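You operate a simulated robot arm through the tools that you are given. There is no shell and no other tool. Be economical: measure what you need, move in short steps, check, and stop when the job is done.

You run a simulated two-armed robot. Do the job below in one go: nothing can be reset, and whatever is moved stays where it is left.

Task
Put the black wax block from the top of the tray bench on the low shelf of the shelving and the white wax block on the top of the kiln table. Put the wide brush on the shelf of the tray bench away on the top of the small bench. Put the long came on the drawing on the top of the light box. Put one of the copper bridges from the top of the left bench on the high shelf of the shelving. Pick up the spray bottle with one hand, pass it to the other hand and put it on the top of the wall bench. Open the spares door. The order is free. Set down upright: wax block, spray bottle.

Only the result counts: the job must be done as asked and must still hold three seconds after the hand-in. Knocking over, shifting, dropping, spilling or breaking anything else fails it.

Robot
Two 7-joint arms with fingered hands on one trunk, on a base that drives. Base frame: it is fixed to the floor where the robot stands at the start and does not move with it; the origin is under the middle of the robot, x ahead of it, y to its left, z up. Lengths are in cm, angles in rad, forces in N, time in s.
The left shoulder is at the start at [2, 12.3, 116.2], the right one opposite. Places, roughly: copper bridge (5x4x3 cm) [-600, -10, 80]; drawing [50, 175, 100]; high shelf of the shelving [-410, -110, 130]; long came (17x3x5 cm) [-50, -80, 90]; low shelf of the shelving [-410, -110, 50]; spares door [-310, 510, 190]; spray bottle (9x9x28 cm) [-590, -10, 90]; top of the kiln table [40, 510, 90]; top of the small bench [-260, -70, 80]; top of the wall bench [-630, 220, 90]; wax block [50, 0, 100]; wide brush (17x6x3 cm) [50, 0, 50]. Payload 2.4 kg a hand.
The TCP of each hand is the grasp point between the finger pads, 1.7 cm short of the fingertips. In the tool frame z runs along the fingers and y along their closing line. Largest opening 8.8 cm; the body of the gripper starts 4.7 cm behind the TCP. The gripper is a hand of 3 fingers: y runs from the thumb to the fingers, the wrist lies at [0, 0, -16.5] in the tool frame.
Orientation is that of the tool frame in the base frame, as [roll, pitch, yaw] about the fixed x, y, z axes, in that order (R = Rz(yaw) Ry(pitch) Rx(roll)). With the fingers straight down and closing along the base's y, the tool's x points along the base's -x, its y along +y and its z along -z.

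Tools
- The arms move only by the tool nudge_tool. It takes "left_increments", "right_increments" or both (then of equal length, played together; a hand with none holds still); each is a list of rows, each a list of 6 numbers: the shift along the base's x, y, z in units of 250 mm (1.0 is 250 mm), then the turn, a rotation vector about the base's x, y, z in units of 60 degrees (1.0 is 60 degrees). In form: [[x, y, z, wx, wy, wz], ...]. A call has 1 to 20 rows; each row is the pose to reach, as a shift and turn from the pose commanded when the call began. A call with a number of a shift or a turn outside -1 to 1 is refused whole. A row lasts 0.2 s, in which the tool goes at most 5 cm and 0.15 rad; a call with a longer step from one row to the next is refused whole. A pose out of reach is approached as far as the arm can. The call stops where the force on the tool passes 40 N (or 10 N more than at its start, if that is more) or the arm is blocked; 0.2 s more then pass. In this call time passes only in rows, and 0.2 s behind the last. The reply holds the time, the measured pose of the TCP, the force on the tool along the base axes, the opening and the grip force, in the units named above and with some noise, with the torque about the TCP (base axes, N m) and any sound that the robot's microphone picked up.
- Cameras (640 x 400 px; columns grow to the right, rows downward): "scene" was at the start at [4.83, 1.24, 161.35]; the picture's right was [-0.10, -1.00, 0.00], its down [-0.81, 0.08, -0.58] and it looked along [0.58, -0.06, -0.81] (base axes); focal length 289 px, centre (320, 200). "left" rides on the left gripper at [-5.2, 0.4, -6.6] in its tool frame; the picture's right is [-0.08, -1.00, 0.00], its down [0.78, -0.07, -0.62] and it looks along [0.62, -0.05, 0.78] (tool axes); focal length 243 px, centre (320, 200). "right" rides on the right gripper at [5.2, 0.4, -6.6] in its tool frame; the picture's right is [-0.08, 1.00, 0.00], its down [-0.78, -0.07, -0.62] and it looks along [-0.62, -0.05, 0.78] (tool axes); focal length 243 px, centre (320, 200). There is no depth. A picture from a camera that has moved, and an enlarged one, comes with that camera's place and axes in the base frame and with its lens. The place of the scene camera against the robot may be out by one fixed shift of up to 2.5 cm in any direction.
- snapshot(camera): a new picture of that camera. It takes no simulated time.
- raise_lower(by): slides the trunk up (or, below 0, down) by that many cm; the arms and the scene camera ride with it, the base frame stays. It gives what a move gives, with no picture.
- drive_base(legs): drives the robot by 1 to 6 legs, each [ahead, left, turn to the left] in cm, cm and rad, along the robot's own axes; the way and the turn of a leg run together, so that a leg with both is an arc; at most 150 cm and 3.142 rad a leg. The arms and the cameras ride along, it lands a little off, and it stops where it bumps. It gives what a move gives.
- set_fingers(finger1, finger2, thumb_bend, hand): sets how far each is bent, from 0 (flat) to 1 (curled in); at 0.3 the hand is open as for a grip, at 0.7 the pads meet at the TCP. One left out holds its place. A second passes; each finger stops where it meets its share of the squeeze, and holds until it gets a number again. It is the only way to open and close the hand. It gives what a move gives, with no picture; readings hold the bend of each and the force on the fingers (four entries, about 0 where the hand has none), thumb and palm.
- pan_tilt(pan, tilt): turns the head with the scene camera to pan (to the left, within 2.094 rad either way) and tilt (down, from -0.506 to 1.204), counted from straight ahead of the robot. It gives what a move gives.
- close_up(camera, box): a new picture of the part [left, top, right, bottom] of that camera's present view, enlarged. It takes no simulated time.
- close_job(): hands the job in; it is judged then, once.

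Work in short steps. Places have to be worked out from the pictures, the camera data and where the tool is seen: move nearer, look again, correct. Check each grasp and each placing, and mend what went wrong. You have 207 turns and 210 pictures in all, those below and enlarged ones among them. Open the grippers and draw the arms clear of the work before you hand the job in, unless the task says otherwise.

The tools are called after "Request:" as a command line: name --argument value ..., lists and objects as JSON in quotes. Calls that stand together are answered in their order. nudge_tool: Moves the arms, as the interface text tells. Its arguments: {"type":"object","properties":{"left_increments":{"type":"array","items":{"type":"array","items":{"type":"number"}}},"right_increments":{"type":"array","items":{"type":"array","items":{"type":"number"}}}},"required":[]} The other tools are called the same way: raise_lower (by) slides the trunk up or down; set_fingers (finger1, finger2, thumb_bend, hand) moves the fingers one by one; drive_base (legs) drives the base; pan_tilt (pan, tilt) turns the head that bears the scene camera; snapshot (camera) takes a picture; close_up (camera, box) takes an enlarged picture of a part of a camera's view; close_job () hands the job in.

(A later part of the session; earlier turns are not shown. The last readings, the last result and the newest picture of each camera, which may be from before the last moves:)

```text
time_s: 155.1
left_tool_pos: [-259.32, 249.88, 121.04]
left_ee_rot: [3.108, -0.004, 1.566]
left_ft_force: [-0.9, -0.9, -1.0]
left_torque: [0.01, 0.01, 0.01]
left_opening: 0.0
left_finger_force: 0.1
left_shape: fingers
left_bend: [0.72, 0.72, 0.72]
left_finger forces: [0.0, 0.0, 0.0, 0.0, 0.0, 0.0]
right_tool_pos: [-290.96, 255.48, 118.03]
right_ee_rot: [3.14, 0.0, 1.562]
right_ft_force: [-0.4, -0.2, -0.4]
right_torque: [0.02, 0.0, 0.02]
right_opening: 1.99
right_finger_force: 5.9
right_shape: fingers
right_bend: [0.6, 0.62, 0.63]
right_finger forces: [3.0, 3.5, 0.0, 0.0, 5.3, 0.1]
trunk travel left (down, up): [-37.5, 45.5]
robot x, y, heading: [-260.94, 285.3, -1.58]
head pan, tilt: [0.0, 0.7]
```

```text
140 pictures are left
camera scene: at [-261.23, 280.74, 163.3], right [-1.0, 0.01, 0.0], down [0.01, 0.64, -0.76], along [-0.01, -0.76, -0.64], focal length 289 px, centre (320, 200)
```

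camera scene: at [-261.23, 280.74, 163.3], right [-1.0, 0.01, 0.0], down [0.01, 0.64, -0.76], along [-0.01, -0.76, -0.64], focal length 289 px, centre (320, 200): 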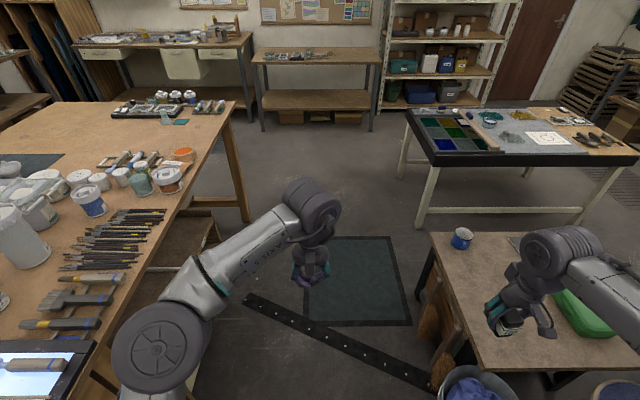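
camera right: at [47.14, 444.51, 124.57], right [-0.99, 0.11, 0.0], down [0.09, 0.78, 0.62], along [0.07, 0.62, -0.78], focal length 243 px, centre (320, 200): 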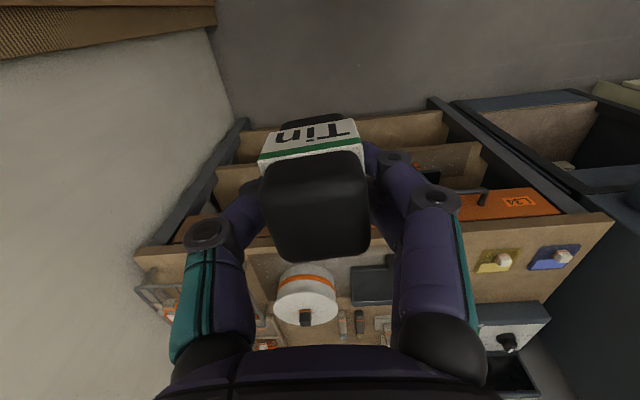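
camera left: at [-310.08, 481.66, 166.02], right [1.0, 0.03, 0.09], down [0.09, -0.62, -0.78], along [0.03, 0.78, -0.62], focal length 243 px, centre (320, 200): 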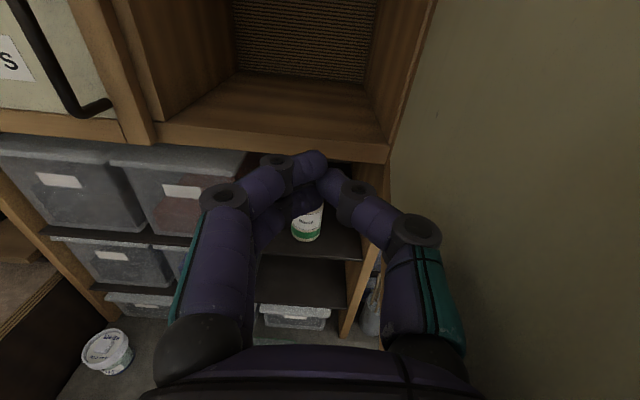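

The way is free. I continue south to y≈40.

Request:
drive_base --legs '[[0, 0, 0.009], [140, 0, 0], [100, 0, 0]]'

Request:
pan_tilt --pan -0.9 --tilt 0.35

Request:
snapshot --camera "scene"

Request:
pan_tilt --pan 0.1 --tilt 0.6

Request:
snapshot --camera "scene"

```text
time_s: 167.2
left_tool_pos: [-257.8, 8.74, 121.06]
left_ee_rot: [3.108, -0.003, 1.582]
left_ft_force: [0.4, 0.2, -0.2]
left_torque: [0.01, 0.0, 0.0]
left_opening: 0.01
left_finger_force: 0.1
left_shape: fingers
left_bend: [0.72, 0.72, 0.72]
left_finger forces: [0.1, 0.0, 0.0, 0.1, 0.1, 0.0]
right_tool_pos: [-289.5, 13.99, 118.07]
right_ee_rot: [3.14, 0.001, 1.577]
right_ft_force: [0.5, 0.1, -0.3]
right_torque: [0.0, 0.03, -0.02]
right_opening: 1.96
right_finger_force: 5.2
right_shape: fingers
right_bend: [0.6, 0.62, 0.63]
right_finger forces: [3.1, 3.5, 0.1, 0.1, 5.4, 0.1]
trunk travel left (down, up): [-37.5, 45.5]
robot x, y, heading: [-259.36, 44.39, -1.563]
head pan, tilt: [0.0, 0.7]
```

```text
time_s: 168.4
left_tool_pos: [-257.79, 8.9, 121.1]
left_ee_rot: [3.108, -0.004, 1.581]
left_ft_force: [-0.8, 0.8, 0.5]
left_torque: [-0.01, 0.0, 0.01]
left_opening: 0.01
left_finger_force: 0.1
left_shape: fingers
left_bend: [0.72, 0.72, 0.72]
left_finger forces: [0.0, 0.0, 0.1, 0.0, 0.0, 0.0]
right_tool_pos: [-289.53, 13.84, 118.01]
right_ee_rot: [3.139, 0.001, 1.579]
right_ft_force: [-0.4, -0.5, -0.4]
right_torque: [0.0, -0.02, -0.03]
right_opening: 1.97
right_finger_force: 5.9
right_shape: fingers
right_bend: [0.6, 0.62, 0.63]
right_finger forces: [3.1, 3.5, 0.1, 0.1, 5.4, 0.0]
trunk travel left (down, up): [-37.5, 45.5]
robot x, y, heading: [-259.56, 44.09, -1.567]
head pan, tilt: [-0.901, 0.351]
```

```text
139 pictures are left
camera scene: at [-267.49, 42.32, 166.44], right [-0.63, 0.78, 0.0], down [0.27, 0.22, -0.94], along [-0.73, -0.59, -0.34], focal length 289 px, centre (320, 200)
```

scene: 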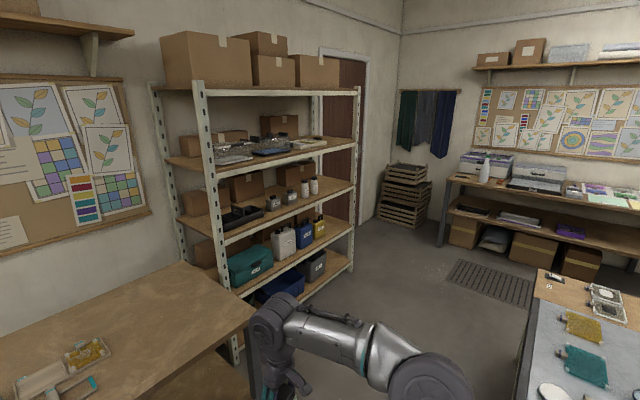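

```text
time_s: 169.7
left_tool_pos: [-257.9, 9.01, 121.1]
left_ee_rot: [3.107, -0.004, 1.581]
left_ft_force: [0.2, -0.4, 0.2]
left_torque: [-0.01, -0.02, -0.02]
left_opening: 0.0
left_finger_force: 0.0
left_shape: fingers
left_bend: [0.72, 0.72, 0.72]
left_finger forces: [0.0, 0.0, 0.0, 0.0, 0.1, 0.1]
right_tool_pos: [-289.55, 13.94, 118.06]
right_ee_rot: [3.139, -0.001, 1.577]
right_ft_force: [0.8, -0.4, -0.3]
right_torque: [0.01, -0.01, 0.02]
right_opening: 1.94
right_finger_force: 6.0
right_shape: fingers
right_bend: [0.6, 0.62, 0.63]
right_finger forces: [3.1, 3.5, 0.1, 0.0, 5.4, 0.0]
trunk travel left (down, up): [-37.5, 45.5]
robot x, y, heading: [-259.92, 44.42, -1.563]
head pan, tilt: [0.099, 0.6]
```

```text
138 pictures are left
camera scene: at [-259.3, 39.38, 164.16], right [-0.99, -0.11, 0.0], down [-0.06, 0.56, -0.83], along [0.09, -0.82, -0.56], focal length 289 px, centre (320, 200)
```

scene: 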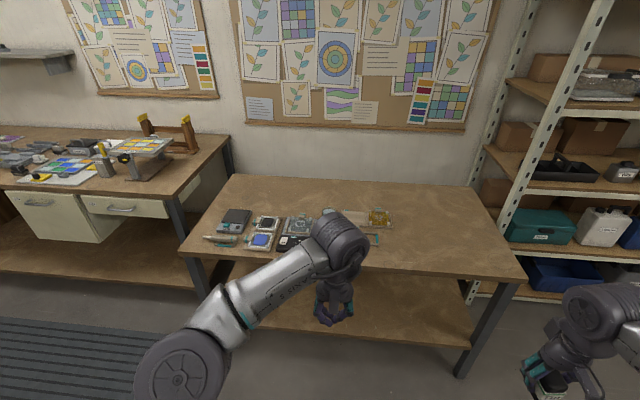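

The small bench has much free space. I strafe west to face the shelving and look at its shelves.

Request:
drive_base --legs '[[0, -150, 0]]'

Request:
pan_tilt --pan 0.0 --tilt 0.45

Request:
snapshot --camera "scene"

```text
time_s: 173.6
left_tool_pos: [-320.67, 6.27, 120.97]
left_ee_rot: [3.11, -0.005, 1.415]
left_ft_force: [-1.0, 0.1, -0.4]
left_torque: [0.0, 0.01, 0.03]
left_opening: 0.0
left_finger_force: 0.0
left_shape: fingers
left_bend: [0.72, 0.72, 0.72]
left_finger forces: [0.1, 0.1, 0.0, 0.0, 0.0, 0.0]
right_tool_pos: [-351.12, 16.74, 118.0]
right_ee_rot: [3.138, -0.002, 1.409]
right_ft_force: [0.4, 1.4, -0.6]
right_torque: [-0.02, 0.03, -0.01]
right_opening: 1.96
right_finger_force: 5.9
right_shape: fingers
right_bend: [0.6, 0.62, 0.63]
right_finger forces: [3.3, 3.4, 0.0, 0.0, 5.5, 0.0]
trunk travel left (down, up): [-37.5, 45.5]
robot x, y, heading: [-316.37, 41.74, -1.735]
head pan, tilt: [0.099, 0.6]
stopped in leg 1: the robot was blocked; the commanded pose is now the measured one
```

```text
time_s: 174.3
left_tool_pos: [-320.54, 6.56, 121.13]
left_ee_rot: [3.107, -0.003, 1.413]
left_ft_force: [0.2, 0.4, -0.4]
left_torque: [0.01, 0.01, 0.01]
left_opening: 0.0
left_finger_force: 0.0
left_shape: fingers
left_bend: [0.72, 0.72, 0.72]
left_finger forces: [0.0, 0.0, 0.1, 0.0, 0.1, 0.0]
right_tool_pos: [-350.93, 16.69, 118.07]
right_ee_rot: [3.139, 0.001, 1.409]
right_ft_force: [0.8, 0.6, 0.1]
right_torque: [-0.01, 0.0, -0.02]
right_opening: 1.97
right_finger_force: 6.0
right_shape: fingers
right_bend: [0.6, 0.62, 0.63]
right_finger forces: [3.2, 3.3, 0.1, 0.1, 5.5, 0.0]
trunk travel left (down, up): [-37.5, 45.5]
robot x, y, heading: [-316.55, 41.75, -1.731]
head pan, tilt: [0.0, 0.45]
```

```text
137 pictures are left
camera scene: at [-318.13, 36.5, 165.51], right [-0.99, 0.16, 0.0], down [0.07, 0.43, -0.9], along [-0.14, -0.89, -0.44], focal length 289 px, centre (320, 200)
```

scene: 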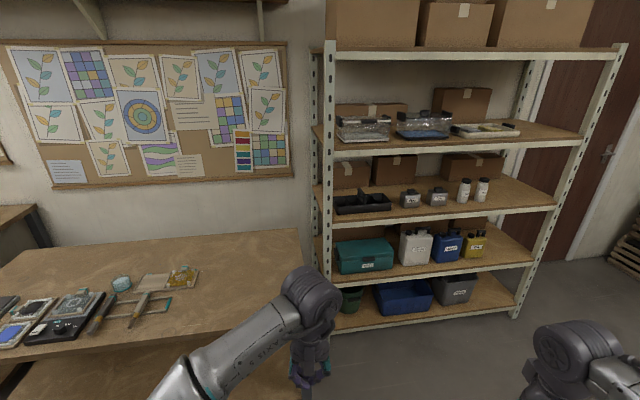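

The base bumped something on its right. I look down to the right/rear to see what.

Request:
pan_tilt --pan -1.9 --tilt 0.85

Request:
snapshot --camera "scene"

```text
time_s: 176.1
left_tool_pos: [-320.5, 6.43, 121.08]
left_ee_rot: [3.108, -0.002, 1.411]
left_ft_force: [-1.2, 0.1, -1.1]
left_torque: [0.01, 0.01, -0.01]
left_opening: 0.0
left_finger_force: 0.0
left_shape: fingers
left_bend: [0.72, 0.72, 0.72]
left_finger forces: [0.0, 0.1, 0.0, 0.1, 0.0, 0.0]
right_tool_pos: [-350.92, 16.79, 117.98]
right_ee_rot: [3.139, 0.0, 1.409]
right_ft_force: [-0.6, -0.5, -0.5]
right_torque: [0.0, -0.01, 0.0]
right_opening: 1.98
right_finger_force: 6.0
right_shape: fingers
right_bend: [0.6, 0.62, 0.63]
right_finger forces: [3.2, 3.3, 0.0, 0.0, 5.5, 0.1]
trunk travel left (down, up): [-37.5, 45.5]
robot x, y, heading: [-316.6, 41.87, -1.73]
head pan, tilt: [-1.901, 0.85]
```

```text
136 pictures are left
camera scene: at [-323.54, 49.27, 162.08], right [0.47, 0.88, 0.0], down [0.66, -0.35, -0.66], along [-0.58, 0.31, -0.75], focal length 289 px, centre (320, 200)
```

scene: 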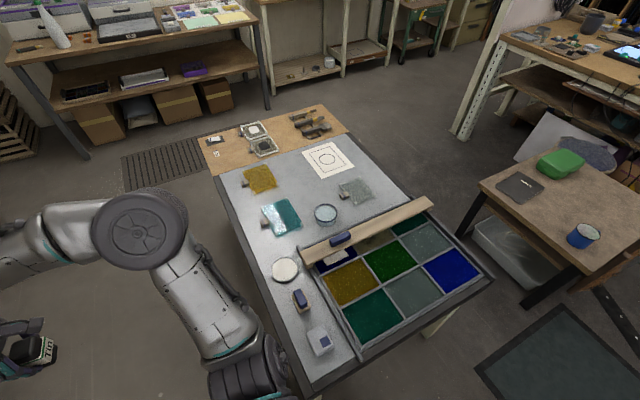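

The base touched the corner of the black-edged table (its south edge is y≈50). I move off it, go south to y≈14, straighten, then strafe west.

Request:
drive_base --legs '[[3, 6, 0], [0, 0, 0.16], [24, 0, 0], [0, -105, 0]]'

Request:
snapshot --camera "scene"

Request:
pan_tilt --pan 0.0 --tilt 0.6

Request:
snapshot --camera "scene"

```text
time_s: 184.2
left_tool_pos: [-416.13, -19.71, 121.12]
left_ee_rot: [3.108, 0.0, 1.554]
left_ft_force: [0.3, -0.5, 0.1]
left_torque: [0.01, -0.03, -0.01]
left_opening: 0.0
left_finger_force: 0.1
left_shape: fingers
left_bend: [0.72, 0.72, 0.72]
left_finger forces: [0.1, 0.1, 0.0, 0.1, 0.0, 0.0]
right_tool_pos: [-447.73, -13.76, 118.04]
right_ee_rot: [3.141, 0.0, 1.551]
right_ft_force: [0.3, -0.1, 0.0]
right_torque: [0.0, 0.0, 0.0]
right_opening: 1.93
right_finger_force: 6.2
right_shape: fingers
right_bend: [0.6, 0.62, 0.63]
right_finger forces: [3.2, 3.4, 0.1, 0.0, 5.5, 0.1]
trunk travel left (down, up): [-37.5, 45.5]
robot x, y, heading: [-417.02, 15.91, -1.592]
head pan, tilt: [-1.901, 0.85]
```

```text
135 pictures are left
camera scene: at [-424.98, 22.43, 162.07], right [0.34, 0.94, 0.0], down [0.71, -0.26, -0.66], along [-0.62, 0.23, -0.75], focal length 289 px, centre (320, 200)
```

scene: 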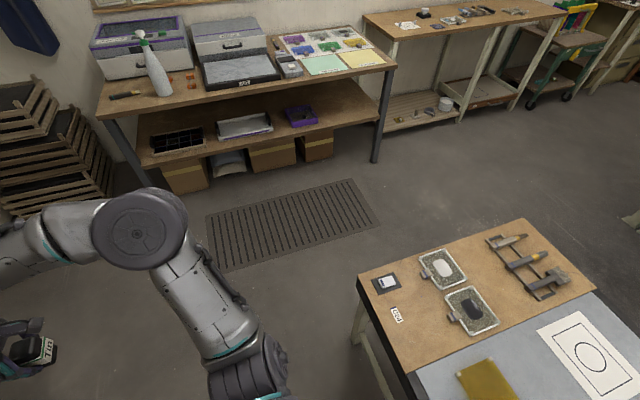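

```text
time_s: 186.1
left_tool_pos: [-416.15, -19.68, 121.14]
left_ee_rot: [3.108, -0.001, 1.557]
left_ft_force: [-0.4, 0.7, 0.9]
left_torque: [0.01, 0.04, 0.03]
left_opening: 0.02
left_finger_force: 0.0
left_shape: fingers
left_bend: [0.72, 0.72, 0.72]
left_finger forces: [0.0, 0.1, 0.0, 0.1, 0.0, 0.1]
right_tool_pos: [-447.73, -13.74, 118.08]
right_ee_rot: [3.139, 0.0, 1.552]
right_ft_force: [-0.2, 0.0, 0.0]
right_torque: [0.01, 0.02, 0.0]
right_opening: 1.95
right_finger_force: 6.1
right_shape: fingers
right_bend: [0.6, 0.62, 0.63]
right_finger forces: [3.2, 3.3, 0.0, 0.0, 5.5, 0.0]
trunk travel left (down, up): [-37.5, 45.5]
robot x, y, heading: [-417.29, 15.83, -1.587]
head pan, tilt: [0.0, 0.6]
```

```text
134 pictures are left
camera scene: at [-417.77, 10.91, 164.16], right [-1.0, 0.02, 0.0], down [0.01, 0.57, -0.82], along [-0.02, -0.82, -0.57], focal length 289 px, centre (320, 200)
```

scene: 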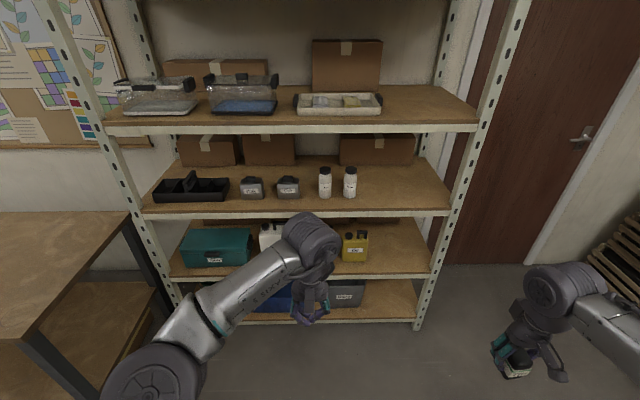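

The low shelf (z≈54) has a free spot right of the yellow bottle, about [−458, −97]. I tuck the left hand to the side, then lower the trunk fully so the right arm can go in level.

Request:
nudge_tool --left_increments '[[0.14, 0.04, 0, 0, 0, 0], [0.3, 0.1, 0, 0, 0, 0], [0.45, 0.16, 0, 0, 0, 0], [0.6, 0.24, 0, 0, 0, 0], [0.75, 0.32, 0, 0, 0, 0], [0.9, 0.4, 0, 0, 0, 0], [1.0, 0.5, 0, 0, 0, 0]]'

Request:
raise_lower --by -37

Request:
drive_base --legs '[[0, 0, 0.018], [32, -26, 0]]'

Request:
snapshot --camera "scene"

Request:
snapshot --camera "right"

```text
time_s: 187.7
left_tool_pos: [-391.17, -7.17, 120.82]
left_ee_rot: [3.111, 0.0, 1.553]
left_ft_force: [0.3, -0.8, 0.0]
left_torque: [-0.01, 0.01, 0.0]
left_opening: 0.0
left_finger_force: 0.0
left_shape: fingers
left_bend: [0.72, 0.72, 0.72]
left_finger forces: [0.0, 0.0, 0.0, 0.0, 0.0, 0.0]
right_tool_pos: [-447.75, -13.62, 118.0]
right_ee_rot: [3.141, 0.0, 1.55]
right_ft_force: [-0.3, -0.2, 0.3]
right_torque: [0.0, -0.02, -0.02]
right_opening: 1.95
right_finger_force: 6.1
right_shape: fingers
right_bend: [0.6, 0.62, 0.63]
right_finger forces: [3.2, 3.4, 0.1, 0.0, 5.5, 0.1]
trunk travel left (down, up): [-37.5, 45.5]
robot x, y, heading: [-417.0, 15.56, -1.589]
head pan, tilt: [0.0, 0.6]
```

```text
time_s: 191.2
left_tool_pos: [-391.19, -7.22, 83.8]
left_ee_rot: [3.109, -0.003, 1.554]
left_ft_force: [0.0, -0.1, -0.7]
left_torque: [-0.01, 0.01, 0.02]
left_opening: 0.0
left_finger_force: 0.1
left_shape: fingers
left_bend: [0.72, 0.72, 0.72]
left_finger forces: [0.0, 0.0, 0.0, 0.0, 0.0, 0.1]
right_tool_pos: [-447.81, -13.67, 81.03]
right_ee_rot: [3.14, -0.001, 1.551]
right_ft_force: [0.2, 0.0, -0.6]
right_torque: [0.01, -0.02, 0.0]
right_opening: 1.95
right_finger_force: 5.7
right_shape: fingers
right_bend: [0.6, 0.62, 0.63]
right_finger forces: [3.2, 3.4, 0.0, 0.1, 5.5, 0.0]
trunk travel left (down, up): [-0.5, 82.5]
robot x, y, heading: [-417.57, 15.87, -1.59]
head pan, tilt: [0.0, 0.6]
```

```text
time_s: 194.1
left_tool_pos: [-416.65, -38.65, 83.79]
left_ee_rot: [3.111, -0.003, 1.573]
left_ft_force: [0.5, 0.5, 0.3]
left_torque: [-0.01, 0.03, -0.01]
left_opening: 0.0
left_finger_force: 0.1
left_shape: fingers
left_bend: [0.72, 0.72, 0.72]
left_finger forces: [0.0, 0.2, 0.1, 0.0, 0.1, 0.1]
right_tool_pos: [-473.02, -45.94, 81.04]
right_ee_rot: [3.139, 0.001, 1.568]
right_ft_force: [0.0, 0.0, -0.2]
right_torque: [-0.03, 0.03, -0.01]
right_opening: 1.98
right_finger_force: 5.7
right_shape: fingers
right_bend: [0.6, 0.62, 0.63]
right_finger forces: [3.1, 3.3, 0.0, 0.0, 5.6, 0.0]
trunk travel left (down, up): [-0.5, 82.5]
robot x, y, heading: [-443.02, -15.81, -1.575]
head pan, tilt: [0.0, 0.6]
```

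```text
133 pictures are left
camera scene: at [-443.47, -20.89, 127.16], right [-1.0, 0.0, 0.0], down [0.0, 0.57, -0.82], along [0.0, -0.82, -0.57], focal length 289 px, centre (320, 200)
```

scene: 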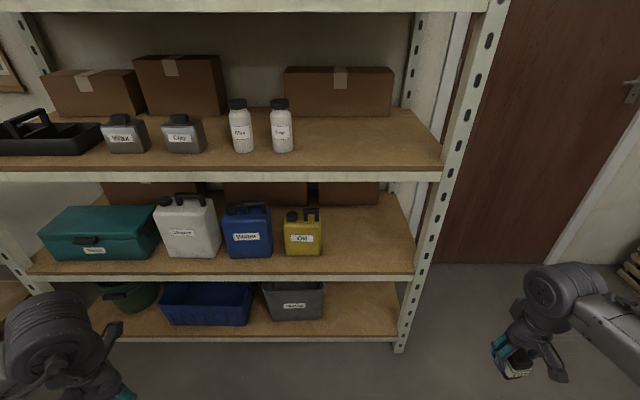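

```text
132 pictures are left
camera right: at [-472.59, -40.67, 87.64], right [1.0, -0.09, 0.0], down [-0.07, -0.78, 0.62], along [-0.05, -0.62, -0.78], focal length 243 px, centre (320, 200)
```

right: 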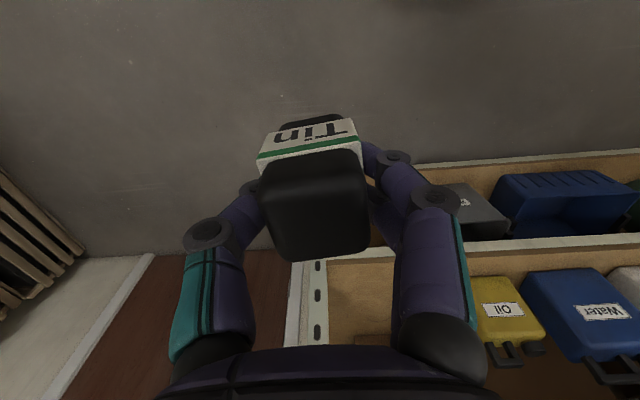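

I bring the right hand to a low pre-insert pose in front of the free spot: [−458.5, −59, 64].

Request:
nudge_tool --right_increments '[[0.09, -0.08, -0.11, 0, 0, 0], [0.19, -0.16, -0.22, 0, 0, 0], [0.28, -0.25, -0.33, 0, 0, 0], [0.38, -0.34, -0.44, 0, 0, 0], [0.48, -0.43, -0.55, 0, 0, 0], [0.56, -0.5, -0.66, 0, 0, 0], [0.58, -0.52, -0.68, 0, 0, 0]]'

Request:
snapshot --camera "right"

Request:
snapshot --camera "scene"

```text
time_s: 195.7
left_tool_pos: [-416.56, -38.48, 83.9]
left_ee_rot: [3.11, -0.001, 1.57]
left_ft_force: [-0.3, 0.4, 0.7]
left_torque: [0.02, -0.01, -0.02]
left_opening: 0.0
left_finger_force: 0.1
left_shape: fingers
left_bend: [0.72, 0.72, 0.72]
left_finger forces: [0.0, 0.0, 0.0, 0.0, 0.1, 0.0]
right_tool_pos: [-458.72, -58.86, 64.23]
right_ee_rot: [3.14, -0.001, 1.569]
right_ft_force: [0.1, 0.5, -0.3]
right_torque: [0.0, 0.0, 0.03]
right_opening: 1.95
right_finger_force: 5.8
right_shape: fingers
right_bend: [0.6, 0.63, 0.63]
right_finger forces: [3.3, 2.7, 0.0, 0.0, 5.1, 0.0]
trunk travel left (down, up): [-0.5, 82.5]
robot x, y, heading: [-442.97, -15.8, -1.574]
head pan, tilt: [0.0, 0.6]
```

```text
131 pictures are left
camera right: at [-458.18, -53.64, 70.74], right [1.0, -0.09, 0.0], down [-0.07, -0.78, 0.62], along [-0.05, -0.62, -0.78], focal length 243 px, centre (320, 200)
```

right: 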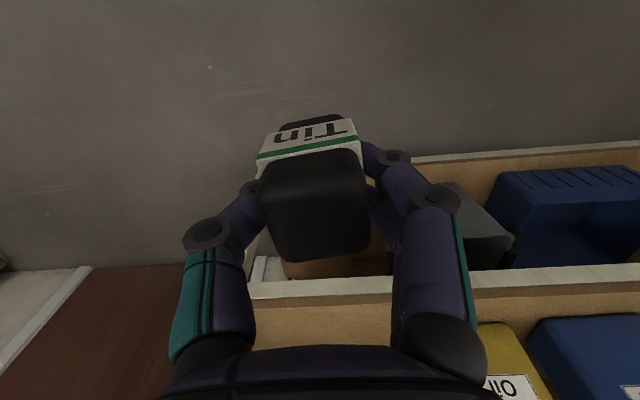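

```text
130 pictures are left
camera scene: at [-443.46, -20.91, 127.16], right [-1.0, 0.0, 0.0], down [0.0, 0.57, -0.82], along [0.0, -0.82, -0.57], focal length 289 px, centre (320, 200)
```

scene: 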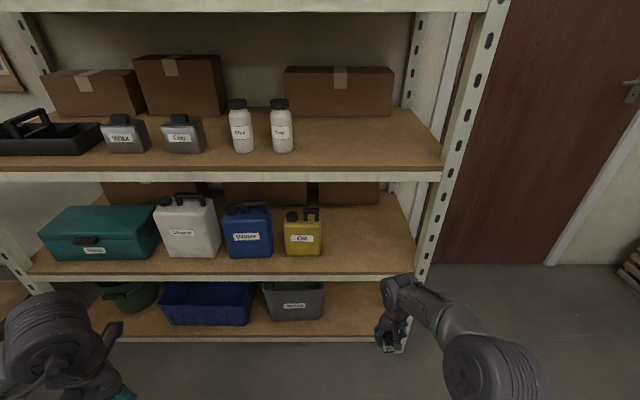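

Triangulation gives the low shelf at z≈50 with its front at y≈−88…−92 and the next shelf's underside ≈86. I lower to z≈59, then drive straight in.

Request:
nudge_tool --right_increments '[[-0.03, 0, -0.1, 0, 0, 0], [-0.05, 0, -0.21, 0, 0, 0]]'

Request:
drive_base --legs '[[22, 0, 0]]'

Request:
snapshot --camera "right"

Request:
snapshot --camera "scene"

```text
time_s: 196.3
left_tool_pos: [-416.5, -38.53, 83.8]
left_ee_rot: [3.11, -0.001, 1.574]
left_ft_force: [0.5, 0.2, 0.7]
left_torque: [0.0, -0.02, -0.02]
left_opening: 0.0
left_finger_force: 0.0
left_shape: fingers
left_bend: [0.72, 0.72, 0.72]
left_finger forces: [0.0, 0.0, 0.1, 0.0, 0.0, 0.1]
right_tool_pos: [-459.88, -58.98, 58.77]
right_ee_rot: [-3.141, 0.001, 1.57]
right_ft_force: [0.6, 0.2, -0.3]
right_torque: [0.02, 0.03, -0.01]
right_opening: 1.96
right_finger_force: 5.4
right_shape: fingers
right_bend: [0.6, 0.63, 0.63]
right_finger forces: [3.3, 2.6, 0.1, 0.0, 5.0, 0.0]
trunk travel left (down, up): [-0.5, 82.5]
robot x, y, heading: [-442.94, -16.18, -1.574]
head pan, tilt: [0.0, 0.6]
```

```text
time_s: 198.0
left_tool_pos: [-416.4, -60.48, 83.83]
left_ee_rot: [3.11, -0.002, 1.578]
left_ft_force: [0.8, -0.1, 0.7]
left_torque: [0.04, -0.03, 0.04]
left_opening: 0.02
left_finger_force: 0.0
left_shape: fingers
left_bend: [0.72, 0.72, 0.72]
left_finger forces: [0.1, 0.0, 0.0, 0.0, 0.0, 0.0]
right_tool_pos: [-459.56, -81.15, 58.88]
right_ee_rot: [3.141, 0.0, 1.576]
right_ft_force: [0.4, -1.1, -0.6]
right_torque: [-0.04, 0.0, -0.03]
right_opening: 1.95
right_finger_force: 5.5
right_shape: fingers
right_bend: [0.6, 0.63, 0.63]
right_finger forces: [3.4, 2.6, 0.0, 0.1, 4.9, 0.0]
trunk travel left (down, up): [-0.5, 82.5]
robot x, y, heading: [-442.83, -38.18, -1.57]
head pan, tilt: [0.0, 0.6]
```

```text
129 pictures are left
camera right: at [-459.13, -75.86, 65.36], right [1.0, -0.08, 0.0], down [-0.06, -0.78, 0.62], along [-0.05, -0.62, -0.78], focal length 243 px, centre (320, 200)
```

right: 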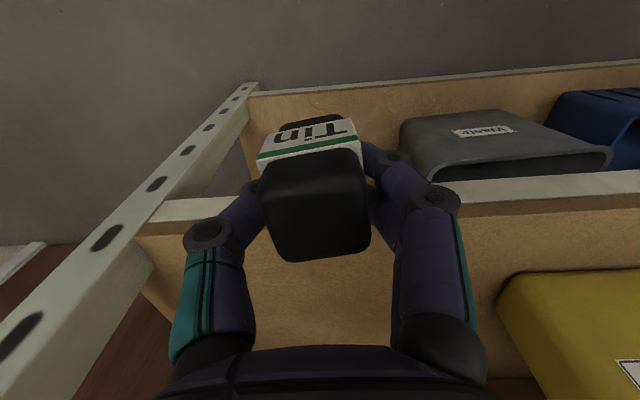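

```text
128 pictures are left
camera scene: at [-443.42, -42.99, 127.16], right [-1.0, 0.0, 0.0], down [0.0, 0.57, -0.82], along [0.0, -0.82, -0.57], focal length 289 px, centre (320, 200)
```

scene: 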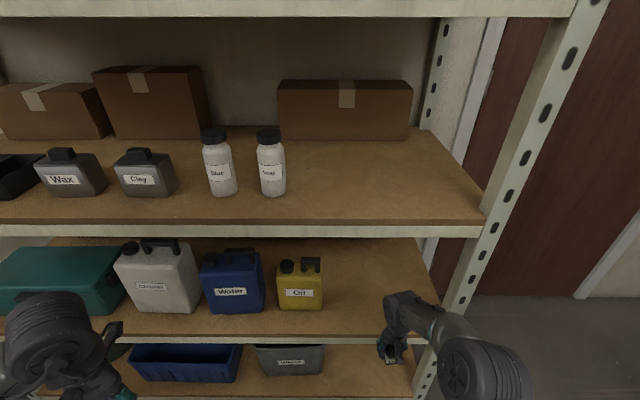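

All clear: yellow bottle's edge at x≈−443, shelf end −476, lip y≈−90. I drive in another 14 cm.

Request:
drive_base --legs '[[15, 0, 0]]'

Request:
snapshot --camera "right"

Request:
snapshot --camera "scene"

```text
time_s: 199.4
left_tool_pos: [-416.42, -75.75, 83.89]
left_ee_rot: [3.109, -0.003, 1.577]
left_ft_force: [0.2, 0.0, 0.7]
left_torque: [0.0, -0.02, 0.0]
left_opening: 0.0
left_finger_force: 0.1
left_shape: fingers
left_bend: [0.72, 0.72, 0.72]
left_finger forces: [0.0, 0.0, 0.1, 0.1, 0.0, 0.0]
right_tool_pos: [-459.65, -96.29, 58.89]
right_ee_rot: [3.14, -0.001, 1.573]
right_ft_force: [0.2, 0.4, 0.5]
right_torque: [-0.04, -0.02, -0.05]
right_opening: 1.95
right_finger_force: 5.7
right_shape: fingers
right_bend: [0.6, 0.63, 0.63]
right_finger forces: [3.3, 2.6, 0.0, 0.1, 5.1, 0.0]
trunk travel left (down, up): [-0.5, 82.5]
robot x, y, heading: [-442.79, -53.35, -1.571]
head pan, tilt: [0.0, 0.6]
```

```text
127 pictures are left
camera right: at [-459.12, -91.03, 65.36], right [1.0, -0.08, 0.0], down [-0.07, -0.78, 0.62], along [-0.05, -0.62, -0.78], focal length 243 px, centre (320, 200)
```

right: 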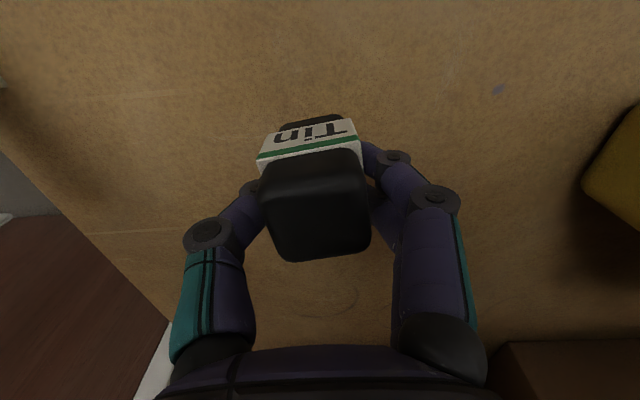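

```text
126 pictures are left
camera scene: at [-443.38, -58.17, 127.16], right [-1.0, 0.0, 0.0], down [0.0, 0.57, -0.82], along [0.0, -0.82, -0.57], focal length 289 px, centre (320, 200)
```

scene: 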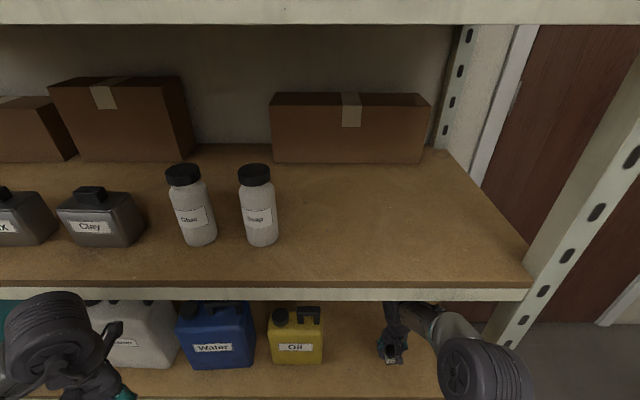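

Over the free spot. I lower to z≈55.5, then in small steps reading the force.

Request:
nudge_tool --right_increments '[[0, 0, -0.07, 0, 0, 0], [0, 0, -0.13, 0, 0, 0]]'

Request:
nudge_tool --right_increments '[[0, 0, -0.016, 0, 0, 0], [0, 0, -0.03, 0, 0, 0]]'

Request:
snapshot --camera "right"

```text
time_s: 200.0
left_tool_pos: [-416.35, -75.73, 83.75]
left_ee_rot: [3.11, -0.001, 1.578]
left_ft_force: [0.0, 0.6, 0.2]
left_torque: [0.01, 0.0, -0.02]
left_opening: 0.01
left_finger_force: 0.1
left_shape: fingers
left_bend: [0.72, 0.72, 0.72]
left_finger forces: [0.0, 0.1, 0.1, 0.0, 0.1, 0.0]
right_tool_pos: [-459.55, -96.34, 55.43]
right_ee_rot: [3.139, -0.001, 1.573]
right_ft_force: [-0.4, 0.1, -0.3]
right_torque: [-0.03, -0.01, -0.01]
right_opening: 1.97
right_finger_force: 5.4
right_shape: fingers
right_bend: [0.6, 0.63, 0.63]
right_finger forces: [3.3, 2.5, 0.0, 0.0, 5.1, 0.0]
trunk travel left (down, up): [-0.5, 82.5]
robot x, y, heading: [-443.32, -53.18, -1.564]
head pan, tilt: [0.0, 0.6]
```

```text
time_s: 200.6
left_tool_pos: [-416.42, -75.73, 83.82]
left_ee_rot: [3.109, -0.002, 1.576]
left_ft_force: [-0.1, -0.2, 0.0]
left_torque: [0.0, 0.03, 0.0]
left_opening: 0.01
left_finger_force: 0.1
left_shape: fingers
left_bend: [0.72, 0.72, 0.72]
left_finger forces: [0.0, 0.1, 0.0, 0.1, 0.1, 0.1]
right_tool_pos: [-459.48, -96.38, 54.89]
right_ee_rot: [3.14, 0.003, 1.574]
right_ft_force: [0.1, 0.2, 10.1]
right_torque: [0.01, 0.0, -0.03]
right_opening: 1.92
right_finger_force: 7.2
right_shape: fingers
right_bend: [0.62, 0.63, 0.64]
right_finger forces: [4.4, 3.5, 0.0, 0.0, 6.7, 0.1]
trunk travel left (down, up): [-0.5, 82.5]
robot x, y, heading: [-442.64, -53.44, -1.572]
head pan, tilt: [0.0, 0.6]
```

```text
125 pictures are left
camera right: at [-459.14, -91.09, 61.39], right [1.0, -0.08, 0.0], down [-0.07, -0.78, 0.62], along [-0.05, -0.62, -0.78], focal length 243 px, centre (320, 200)
```

right: 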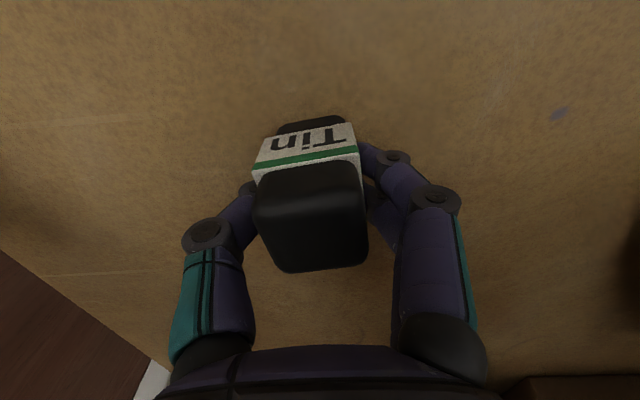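

Contact with ~10 N. I relieve slightly, open, and lift.

Request:
nudge_tool --right_increments '[[0, 0, 0.012, 0, 0, 0]]'

Request:
set_fingers --hand "right" --finger1 0.48 --finger2 0.48 --thumb_bend 0.48

Request:
nudge_tool --right_increments '[[0, 0, 0.06, 0, 0, 0], [0, 0, 0.14, 0, 0, 0], [0, 0, 0.22, 0, 0, 0]]'

Request:
snapshot --camera "right"

```text
time_s: 201.0
left_tool_pos: [-416.43, -75.72, 83.84]
left_ee_rot: [3.11, -0.003, 1.579]
left_ft_force: [0.0, -0.8, 0.4]
left_torque: [0.01, 0.02, 0.03]
left_opening: 0.0
left_finger_force: 0.0
left_shape: fingers
left_bend: [0.72, 0.72, 0.72]
left_finger forces: [0.1, 0.0, 0.0, 0.0, 0.0, 0.0]
right_tool_pos: [-459.66, -96.43, 55.08]
right_ee_rot: [-3.141, -0.003, 1.572]
right_ft_force: [0.5, -0.5, -0.5]
right_torque: [0.03, -0.02, -0.04]
right_opening: 1.93
right_finger_force: 6.3
right_shape: fingers
right_bend: [0.62, 0.62, 0.64]
right_finger forces: [3.8, 3.2, 0.1, 0.1, 5.7, 0.0]
trunk travel left (down, up): [-0.5, 82.5]
robot x, y, heading: [-442.92, -53.3, -1.566]
head pan, tilt: [0.0, 0.6]
```

```text
time_s: 202.0
left_tool_pos: [-416.36, -75.57, 83.82]
left_ee_rot: [3.111, -0.003, 1.579]
left_ft_force: [0.6, 0.0, -0.2]
left_torque: [-0.02, -0.02, 0.01]
left_opening: 0.02
left_finger_force: 0.0
left_shape: fingers
left_bend: [0.72, 0.72, 0.72]
left_finger forces: [0.1, 0.0, 0.1, 0.0, 0.0, 0.1]
right_tool_pos: [-459.58, -96.39, 55.14]
right_ee_rot: [3.139, 0.0, 1.572]
right_ft_force: [0.5, 0.7, 0.7]
right_torque: [0.02, 0.0, 0.0]
right_opening: 4.39
right_finger_force: 0.0
right_shape: fingers
right_bend: [0.48, 0.48, 0.48]
right_finger forces: [0.2, 0.0, 0.0, 0.1, 0.0, 0.0]
trunk travel left (down, up): [-0.5, 82.5]
robot x, y, heading: [-443.52, -53.46, -1.57]
head pan, tilt: [0.0, 0.6]
```

```text
time_s: 202.8
left_tool_pos: [-416.29, -75.7, 83.82]
left_ee_rot: [3.109, -0.001, 1.58]
left_ft_force: [-0.1, 0.7, -0.6]
left_torque: [-0.02, -0.01, -0.01]
left_opening: 0.0
left_finger_force: 0.1
left_shape: fingers
left_bend: [0.72, 0.72, 0.72]
left_finger forces: [0.0, 0.0, 0.0, 0.0, 0.0, 0.0]
right_tool_pos: [-459.44, -96.51, 60.59]
right_ee_rot: [-3.141, 0.0, 1.571]
right_ft_force: [-0.6, -0.7, -0.1]
right_torque: [-0.01, -0.01, -0.03]
right_opening: 4.41
right_finger_force: 0.1
right_shape: fingers
right_bend: [0.48, 0.48, 0.48]
right_finger forces: [0.1, 0.0, 0.1, 0.1, 0.0, 0.0]
trunk travel left (down, up): [-0.5, 82.5]
robot x, y, heading: [-442.72, -53.52, -1.569]
head pan, tilt: [0.0, 0.6]
```

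```text
124 pictures are left
camera right: at [-459.01, -91.16, 67.13], right [1.0, -0.08, 0.0], down [-0.07, -0.78, 0.62], along [-0.05, -0.62, -0.78], focal length 243 px, centre (320, 200)
```

right: 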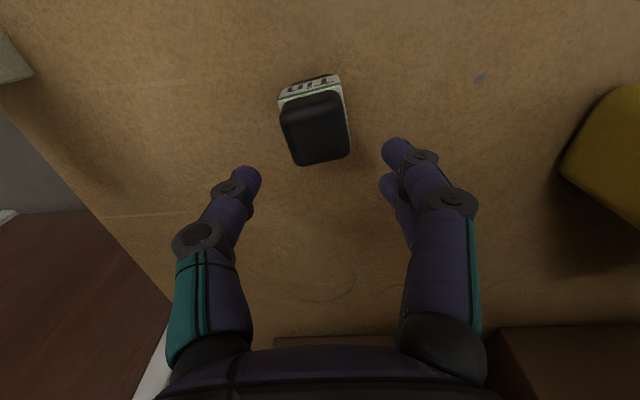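

The black block stands on the low shelf. I back out, raise the trunk, turn west and approach the left bench.

Request:
drive_base --legs '[[-42, 0, 0]]'

Request:
raise_lower --by 30

Request:
drive_base --legs '[[0, 0, -1.571], [55, 0, 0]]'

Request:
pan_tilt --pan 0.0 --tilt 0.6

Request:
snapshot --camera "scene"

```text
time_s: 205.3
left_tool_pos: [-416.57, -34.25, 83.79]
left_ee_rot: [3.11, -0.002, 1.579]
left_ft_force: [-0.1, -0.5, -0.8]
left_torque: [-0.01, -0.01, -0.01]
left_opening: 0.02
left_finger_force: 0.0
left_shape: fingers
left_bend: [0.72, 0.72, 0.72]
left_finger forces: [0.0, 0.0, 0.1, 0.1, 0.1, 0.0]
right_tool_pos: [-459.46, -55.22, 60.62]
right_ee_rot: [3.142, -0.001, 1.574]
right_ft_force: [0.4, -0.5, 0.2]
right_torque: [0.0, 0.01, -0.01]
right_opening: 4.41
right_finger_force: 0.0
right_shape: fingers
right_bend: [0.48, 0.48, 0.48]
right_finger forces: [0.1, 0.1, 0.0, 0.1, 0.1, 0.0]
trunk travel left (down, up): [-0.5, 82.5]
robot x, y, heading: [-443.08, -11.89, -1.569]
head pan, tilt: [0.0, 0.6]
```

```text
time_s: 208.3
left_tool_pos: [-416.45, -34.26, 113.9]
left_ee_rot: [3.109, -0.001, 1.578]
left_ft_force: [0.0, 0.0, 0.6]
left_torque: [0.0, 0.02, -0.01]
left_opening: 0.0
left_finger_force: 0.1
left_shape: fingers
left_bend: [0.72, 0.72, 0.72]
left_finger forces: [0.0, 0.0, 0.1, 0.2, 0.0, 0.0]
right_tool_pos: [-459.37, -55.1, 90.57]
right_ee_rot: [-3.141, 0.001, 1.574]
right_ft_force: [0.1, -0.7, 0.4]
right_torque: [0.03, 0.03, 0.0]
right_opening: 4.41
right_finger_force: 0.0
right_shape: fingers
right_bend: [0.48, 0.48, 0.48]
right_finger forces: [0.0, 0.0, 0.0, 0.1, 0.1, 0.1]
trunk travel left (down, up): [-30.5, 52.5]
robot x, y, heading: [-443.51, -11.9, -1.567]
head pan, tilt: [0.0, 0.6]
```

```text
time_s: 215.3
left_tool_pos: [-519.12, -41.12, 113.66]
left_ee_rot: [3.11, -0.004, 0.046]
left_ft_force: [-0.5, -0.4, -0.6]
left_torque: [0.0, -0.02, 0.01]
left_opening: 0.0
left_finger_force: 0.1
left_shape: fingers
left_bend: [0.72, 0.72, 0.72]
left_finger forces: [0.0, 0.1, 0.0, 0.0, 0.0, 0.1]
right_tool_pos: [-541.61, 1.03, 90.53]
right_ee_rot: [3.141, 0.001, 0.043]
right_ft_force: [-1.5, -0.1, -0.4]
right_torque: [0.0, -0.02, -0.01]
right_opening: 4.44
right_finger_force: 0.1
right_shape: fingers
right_bend: [0.48, 0.48, 0.48]
right_finger forces: [0.1, 0.1, 0.0, 0.1, 0.0, 0.1]
trunk travel left (down, up): [-30.5, 52.5]
robot x, y, heading: [-497.63, -13.77, -3.102]
head pan, tilt: [0.0, 0.6]
```

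```text
time_s: 215.9
left_tool_pos: [-519.05, -41.16, 114.0]
left_ee_rot: [3.11, -0.003, 0.045]
left_ft_force: [0.1, -0.1, -0.4]
left_torque: [0.02, 0.02, 0.02]
left_opening: 0.01
left_finger_force: 0.1
left_shape: fingers
left_bend: [0.72, 0.72, 0.72]
left_finger forces: [0.0, 0.0, 0.0, 0.0, 0.1, 0.1]
right_tool_pos: [-541.54, 1.07, 90.6]
right_ee_rot: [3.139, 0.0, 0.041]
right_ft_force: [0.5, 0.4, 1.2]
right_torque: [0.01, 0.01, 0.04]
right_opening: 4.38
right_finger_force: 0.1
right_shape: fingers
right_bend: [0.48, 0.48, 0.48]
right_finger forces: [0.0, 0.1, 0.0, 0.0, 0.0, 0.0]
trunk travel left (down, up): [-30.5, 52.5]
robot x, y, heading: [-497.45, -13.54, -3.104]
head pan, tilt: [0.0, 0.6]
```

```text
123 pictures are left
camera scene: at [-505.01, -12.09, 157.16], right [-0.04, 1.0, 0.0], down [0.56, 0.02, -0.82], along [-0.82, -0.03, -0.57], focal length 289 px, centre (320, 200)
```

scene: 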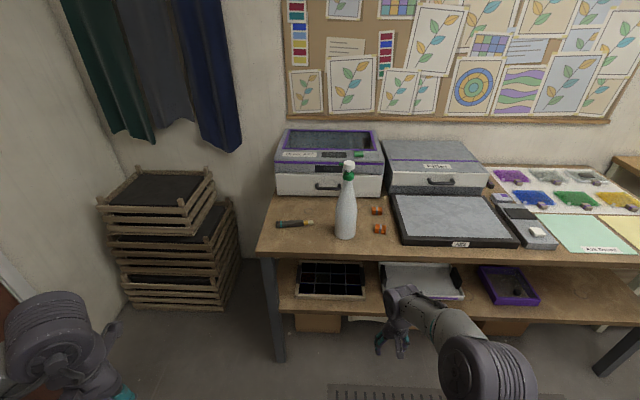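

I see the spray bottle and two orange copper bridges on the left bench. I zoom in on them.

Request:
close_up --camera "scene" --box '[270, 155, 430, 255]'

Request:
drive_base --legs '[[0, 0, -0.04], [20, 0, 0]]'

Request:
snapshot --camera "right"

```text
4.00 times, centred on (350, 205) of scene
camera zoom: at [-505.01, -12.09, 157.16], right [-0.04, 1.0, 0.0], down [0.56, 0.02, -0.82], along [-0.82, -0.03, -0.57], focal length 1155 px, centre (200, 180)
```

zoom: 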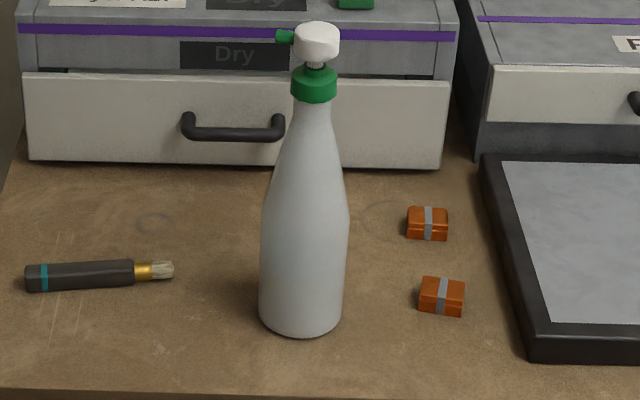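

```text
time_s: 217.8
left_tool_pos: [-539.79, -40.37, 113.82]
left_ee_rot: [3.111, -0.003, 0.009]
left_ft_force: [-0.7, 0.7, -0.3]
left_torque: [-0.03, 0.01, 0.0]
left_opening: 0.03
left_finger_force: 0.1
left_shape: fingers
left_bend: [0.72, 0.72, 0.72]
left_finger forces: [0.1, 0.0, 0.0, 0.1, 0.0, 0.0]
right_tool_pos: [-560.64, 2.68, 90.47]
right_ee_rot: [3.139, 0.001, 0.004]
right_ft_force: [-0.1, 0.4, -0.3]
right_torque: [0.0, 0.01, -0.02]
right_opening: 4.42
right_finger_force: 0.1
right_shape: fingers
right_bend: [0.48, 0.48, 0.48]
right_finger forces: [0.1, 0.0, 0.0, 0.0, 0.1, 0.1]
trunk travel left (down, up): [-30.5, 52.5]
robot x, y, heading: [-517.44, -13.86, -3.137]
head pan, tilt: [0.0, 0.6]
```

```text
121 pictures are left
camera right: at [-555.49, 2.32, 97.08], right [-0.08, -1.0, 0.0], down [-0.78, 0.06, 0.62], along [-0.62, 0.05, -0.78], focal length 243 px, centre (320, 200)
```

right: 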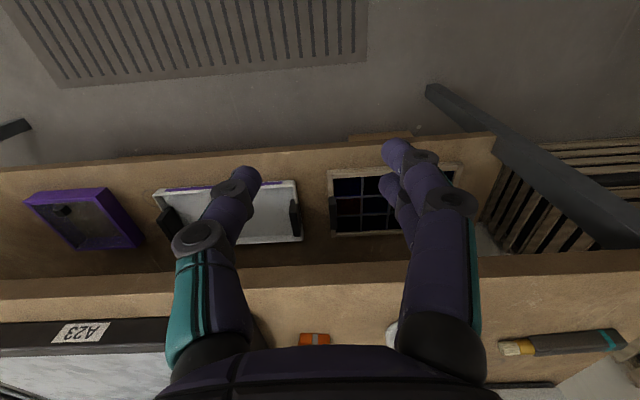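

Near bridge is at about [−596, 7…10]. I raise the right hand, shift it right away from the bottle, and drive nearer before looking again.

Request:
nudge_tool --right_increments '[[0, 0.1, 0.12, 0, 0, 0], [0, 0.2, 0.26, 0, 0, 0], [0, 0.24, 0.36, 0, 0, 0]]'

Request:
drive_base --legs '[[25, 0, 0]]'

Request:
snapshot --camera "right"

Request:
snapshot --camera "scene"

```text
time_s: 218.6
left_tool_pos: [-539.76, -40.41, 113.86]
left_ee_rot: [3.111, -0.001, 0.009]
left_ft_force: [-0.1, 0.0, -0.2]
left_torque: [-0.02, -0.03, 0.02]
left_opening: 0.0
left_finger_force: 0.0
left_shape: fingers
left_bend: [0.72, 0.72, 0.72]
left_finger forces: [0.0, 0.0, 0.1, 0.0, 0.0, 0.1]
right_tool_pos: [-560.55, 8.51, 99.52]
right_ee_rot: [3.14, 0.0, 0.003]
right_ft_force: [0.4, -1.0, 0.0]
right_torque: [0.02, 0.05, -0.02]
right_opening: 4.39
right_finger_force: 0.0
right_shape: fingers
right_bend: [0.48, 0.48, 0.48]
right_finger forces: [0.1, 0.0, 0.1, 0.1, 0.0, 0.0]
trunk travel left (down, up): [-30.5, 52.5]
robot x, y, heading: [-517.19, -13.64, -3.131]
head pan, tilt: [0.0, 0.6]
```

```text
time_s: 220.5
left_tool_pos: [-565.07, -40.46, 113.91]
left_ee_rot: [3.11, -0.003, 0.008]
left_ft_force: [0.2, -0.9, -0.3]
left_torque: [0.0, 0.0, 0.0]
left_opening: 0.01
left_finger_force: 0.1
left_shape: fingers
left_bend: [0.72, 0.72, 0.72]
left_finger forces: [0.0, 0.0, 0.0, 0.0, 0.1, 0.1]
right_tool_pos: [-585.71, 8.39, 99.63]
right_ee_rot: [3.141, -0.001, 0.004]
right_ft_force: [-0.5, 0.7, 0.1]
right_torque: [-0.01, 0.01, -0.01]
right_opening: 4.41
right_finger_force: 0.0
right_shape: fingers
right_bend: [0.48, 0.48, 0.48]
right_finger forces: [0.0, 0.0, 0.0, 0.1, 0.0, 0.0]
trunk travel left (down, up): [-30.5, 52.5]
robot x, y, heading: [-542.73, -13.7, -3.137]
head pan, tilt: [0.0, 0.6]
```

```text
120 pictures are left
camera right: at [-580.52, 8.15, 106.03], right [-0.08, -1.0, 0.0], down [-0.78, 0.06, 0.62], along [-0.62, 0.05, -0.78], focal length 243 px, centre (320, 200)
```

right: 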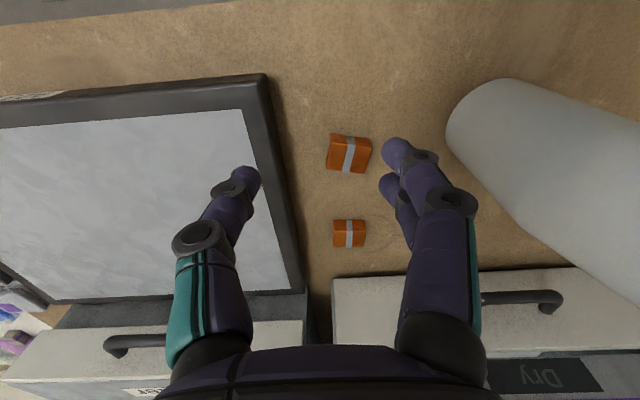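

```text
119 pictures are left
camera scene: at [-549.96, -11.97, 157.16], right [0.0, 1.0, 0.0], down [0.57, 0.0, -0.82], along [-0.82, 0.0, -0.57], focal length 289 px, centre (320, 200)
```

scene: 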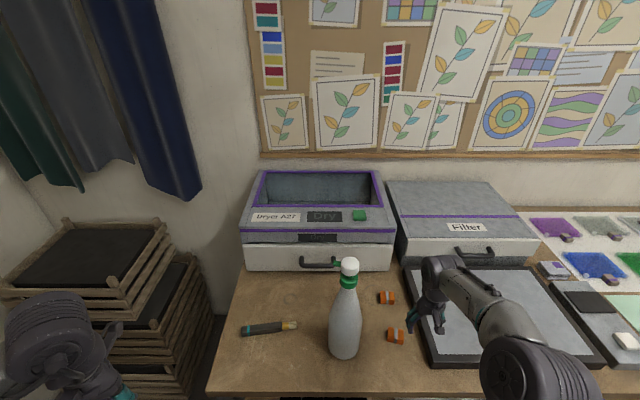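

Near bridge is at about [−594, 5.9, 81], the bottle's edge at y≈−5, the tray's edge at y≈13.5. I drive 7.5 cm nearer, open the right hand and go above the bridge.

Request:
drive_base --legs '[[7.5, 0, 0]]'

Request:
set_fingers --hand "right" --finger1 0.36 --finger2 0.36 --thumb_bend 0.36

Request:
nudge_tool --right_increments '[[0, -0.05, -0.1, 0, 0, 0], [-0.02, -0.1, -0.22, 0, 0, 0], [-0.04, -0.1, -0.34, 0, 0, 0]]'

Request:
snapshot --camera "right"

```text
time_s: 221.5
left_tool_pos: [-572.8, -40.51, 113.75]
left_ee_rot: [3.111, -0.004, 0.005]
left_ft_force: [0.3, 0.7, 0.3]
left_torque: [-0.01, -0.02, -0.03]
left_opening: 0.01
left_finger_force: 0.1
left_shape: fingers
left_bend: [0.72, 0.72, 0.72]
left_finger forces: [0.0, 0.0, 0.0, 0.0, 0.1, 0.0]
right_tool_pos: [-593.41, 8.5, 99.38]
right_ee_rot: [3.14, 0.0, 0.0]
right_ft_force: [0.3, 0.4, 0.1]
right_torque: [0.02, 0.01, 0.04]
right_opening: 4.41
right_finger_force: 0.0
right_shape: fingers
right_bend: [0.48, 0.48, 0.48]
right_finger forces: [0.1, 0.0, 0.0, 0.1, 0.1, 0.1]
trunk travel left (down, up): [-30.5, 52.5]
robot x, y, heading: [-550.0, -14.18, -3.142]
head pan, tilt: [0.0, 0.6]
```

```text
time_s: 222.5
left_tool_pos: [-572.76, -40.56, 113.92]
left_ee_rot: [3.11, -0.001, 0.005]
left_ft_force: [0.3, 1.1, -0.4]
left_torque: [0.01, -0.02, 0.0]
left_opening: 0.02
left_finger_force: 0.0
left_shape: fingers
left_bend: [0.72, 0.72, 0.72]
left_finger forces: [0.1, 0.0, 0.0, 0.0, 0.1, 0.0]
right_tool_pos: [-593.3, 8.45, 99.53]
right_ee_rot: [3.139, 0.0, 0.0]
right_ft_force: [0.0, -0.4, -0.2]
right_torque: [0.01, 0.02, -0.02]
right_opening: 7.1
right_finger_force: 0.2
right_shape: fingers
right_bend: [0.36, 0.36, 0.36]
right_finger forces: [0.1, 0.1, 0.1, 0.0, 0.0, 0.0]
trunk travel left (down, up): [-30.5, 52.5]
robot x, y, heading: [-550.57, -13.96, -3.144]
head pan, tilt: [0.0, 0.6]
```

```text
time_s: 223.3
left_tool_pos: [-572.87, -40.43, 113.88]
left_ee_rot: [3.111, -0.003, 0.006]
left_ft_force: [-0.1, -0.9, -0.2]
left_torque: [-0.03, 0.04, -0.02]
left_opening: 0.02
left_finger_force: 0.1
left_shape: fingers
left_bend: [0.72, 0.72, 0.72]
left_finger forces: [0.0, 0.0, 0.1, 0.0, 0.0, 0.0]
right_tool_pos: [-594.24, 5.99, 91.12]
right_ee_rot: [3.141, -0.002, 0.0]
right_ft_force: [-0.2, -0.2, 0.0]
right_torque: [0.01, -0.01, 0.02]
right_opening: 7.12
right_finger_force: 0.2
right_shape: fingers
right_bend: [0.36, 0.36, 0.36]
right_finger forces: [0.0, 0.1, 0.1, 0.0, 0.0, 0.1]
trunk travel left (down, up): [-30.5, 52.5]
robot x, y, heading: [-550.23, -14.01, -3.141]
head pan, tilt: [0.0, 0.6]
```

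```text
118 pictures are left
camera right: at [-589.06, 5.78, 97.65], right [-0.08, -1.0, 0.0], down [-0.78, 0.07, 0.62], along [-0.62, 0.05, -0.78], focal length 243 px, centre (320, 200)
```

right: 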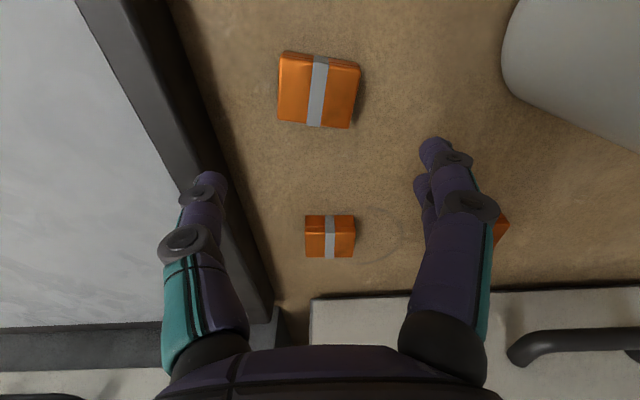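

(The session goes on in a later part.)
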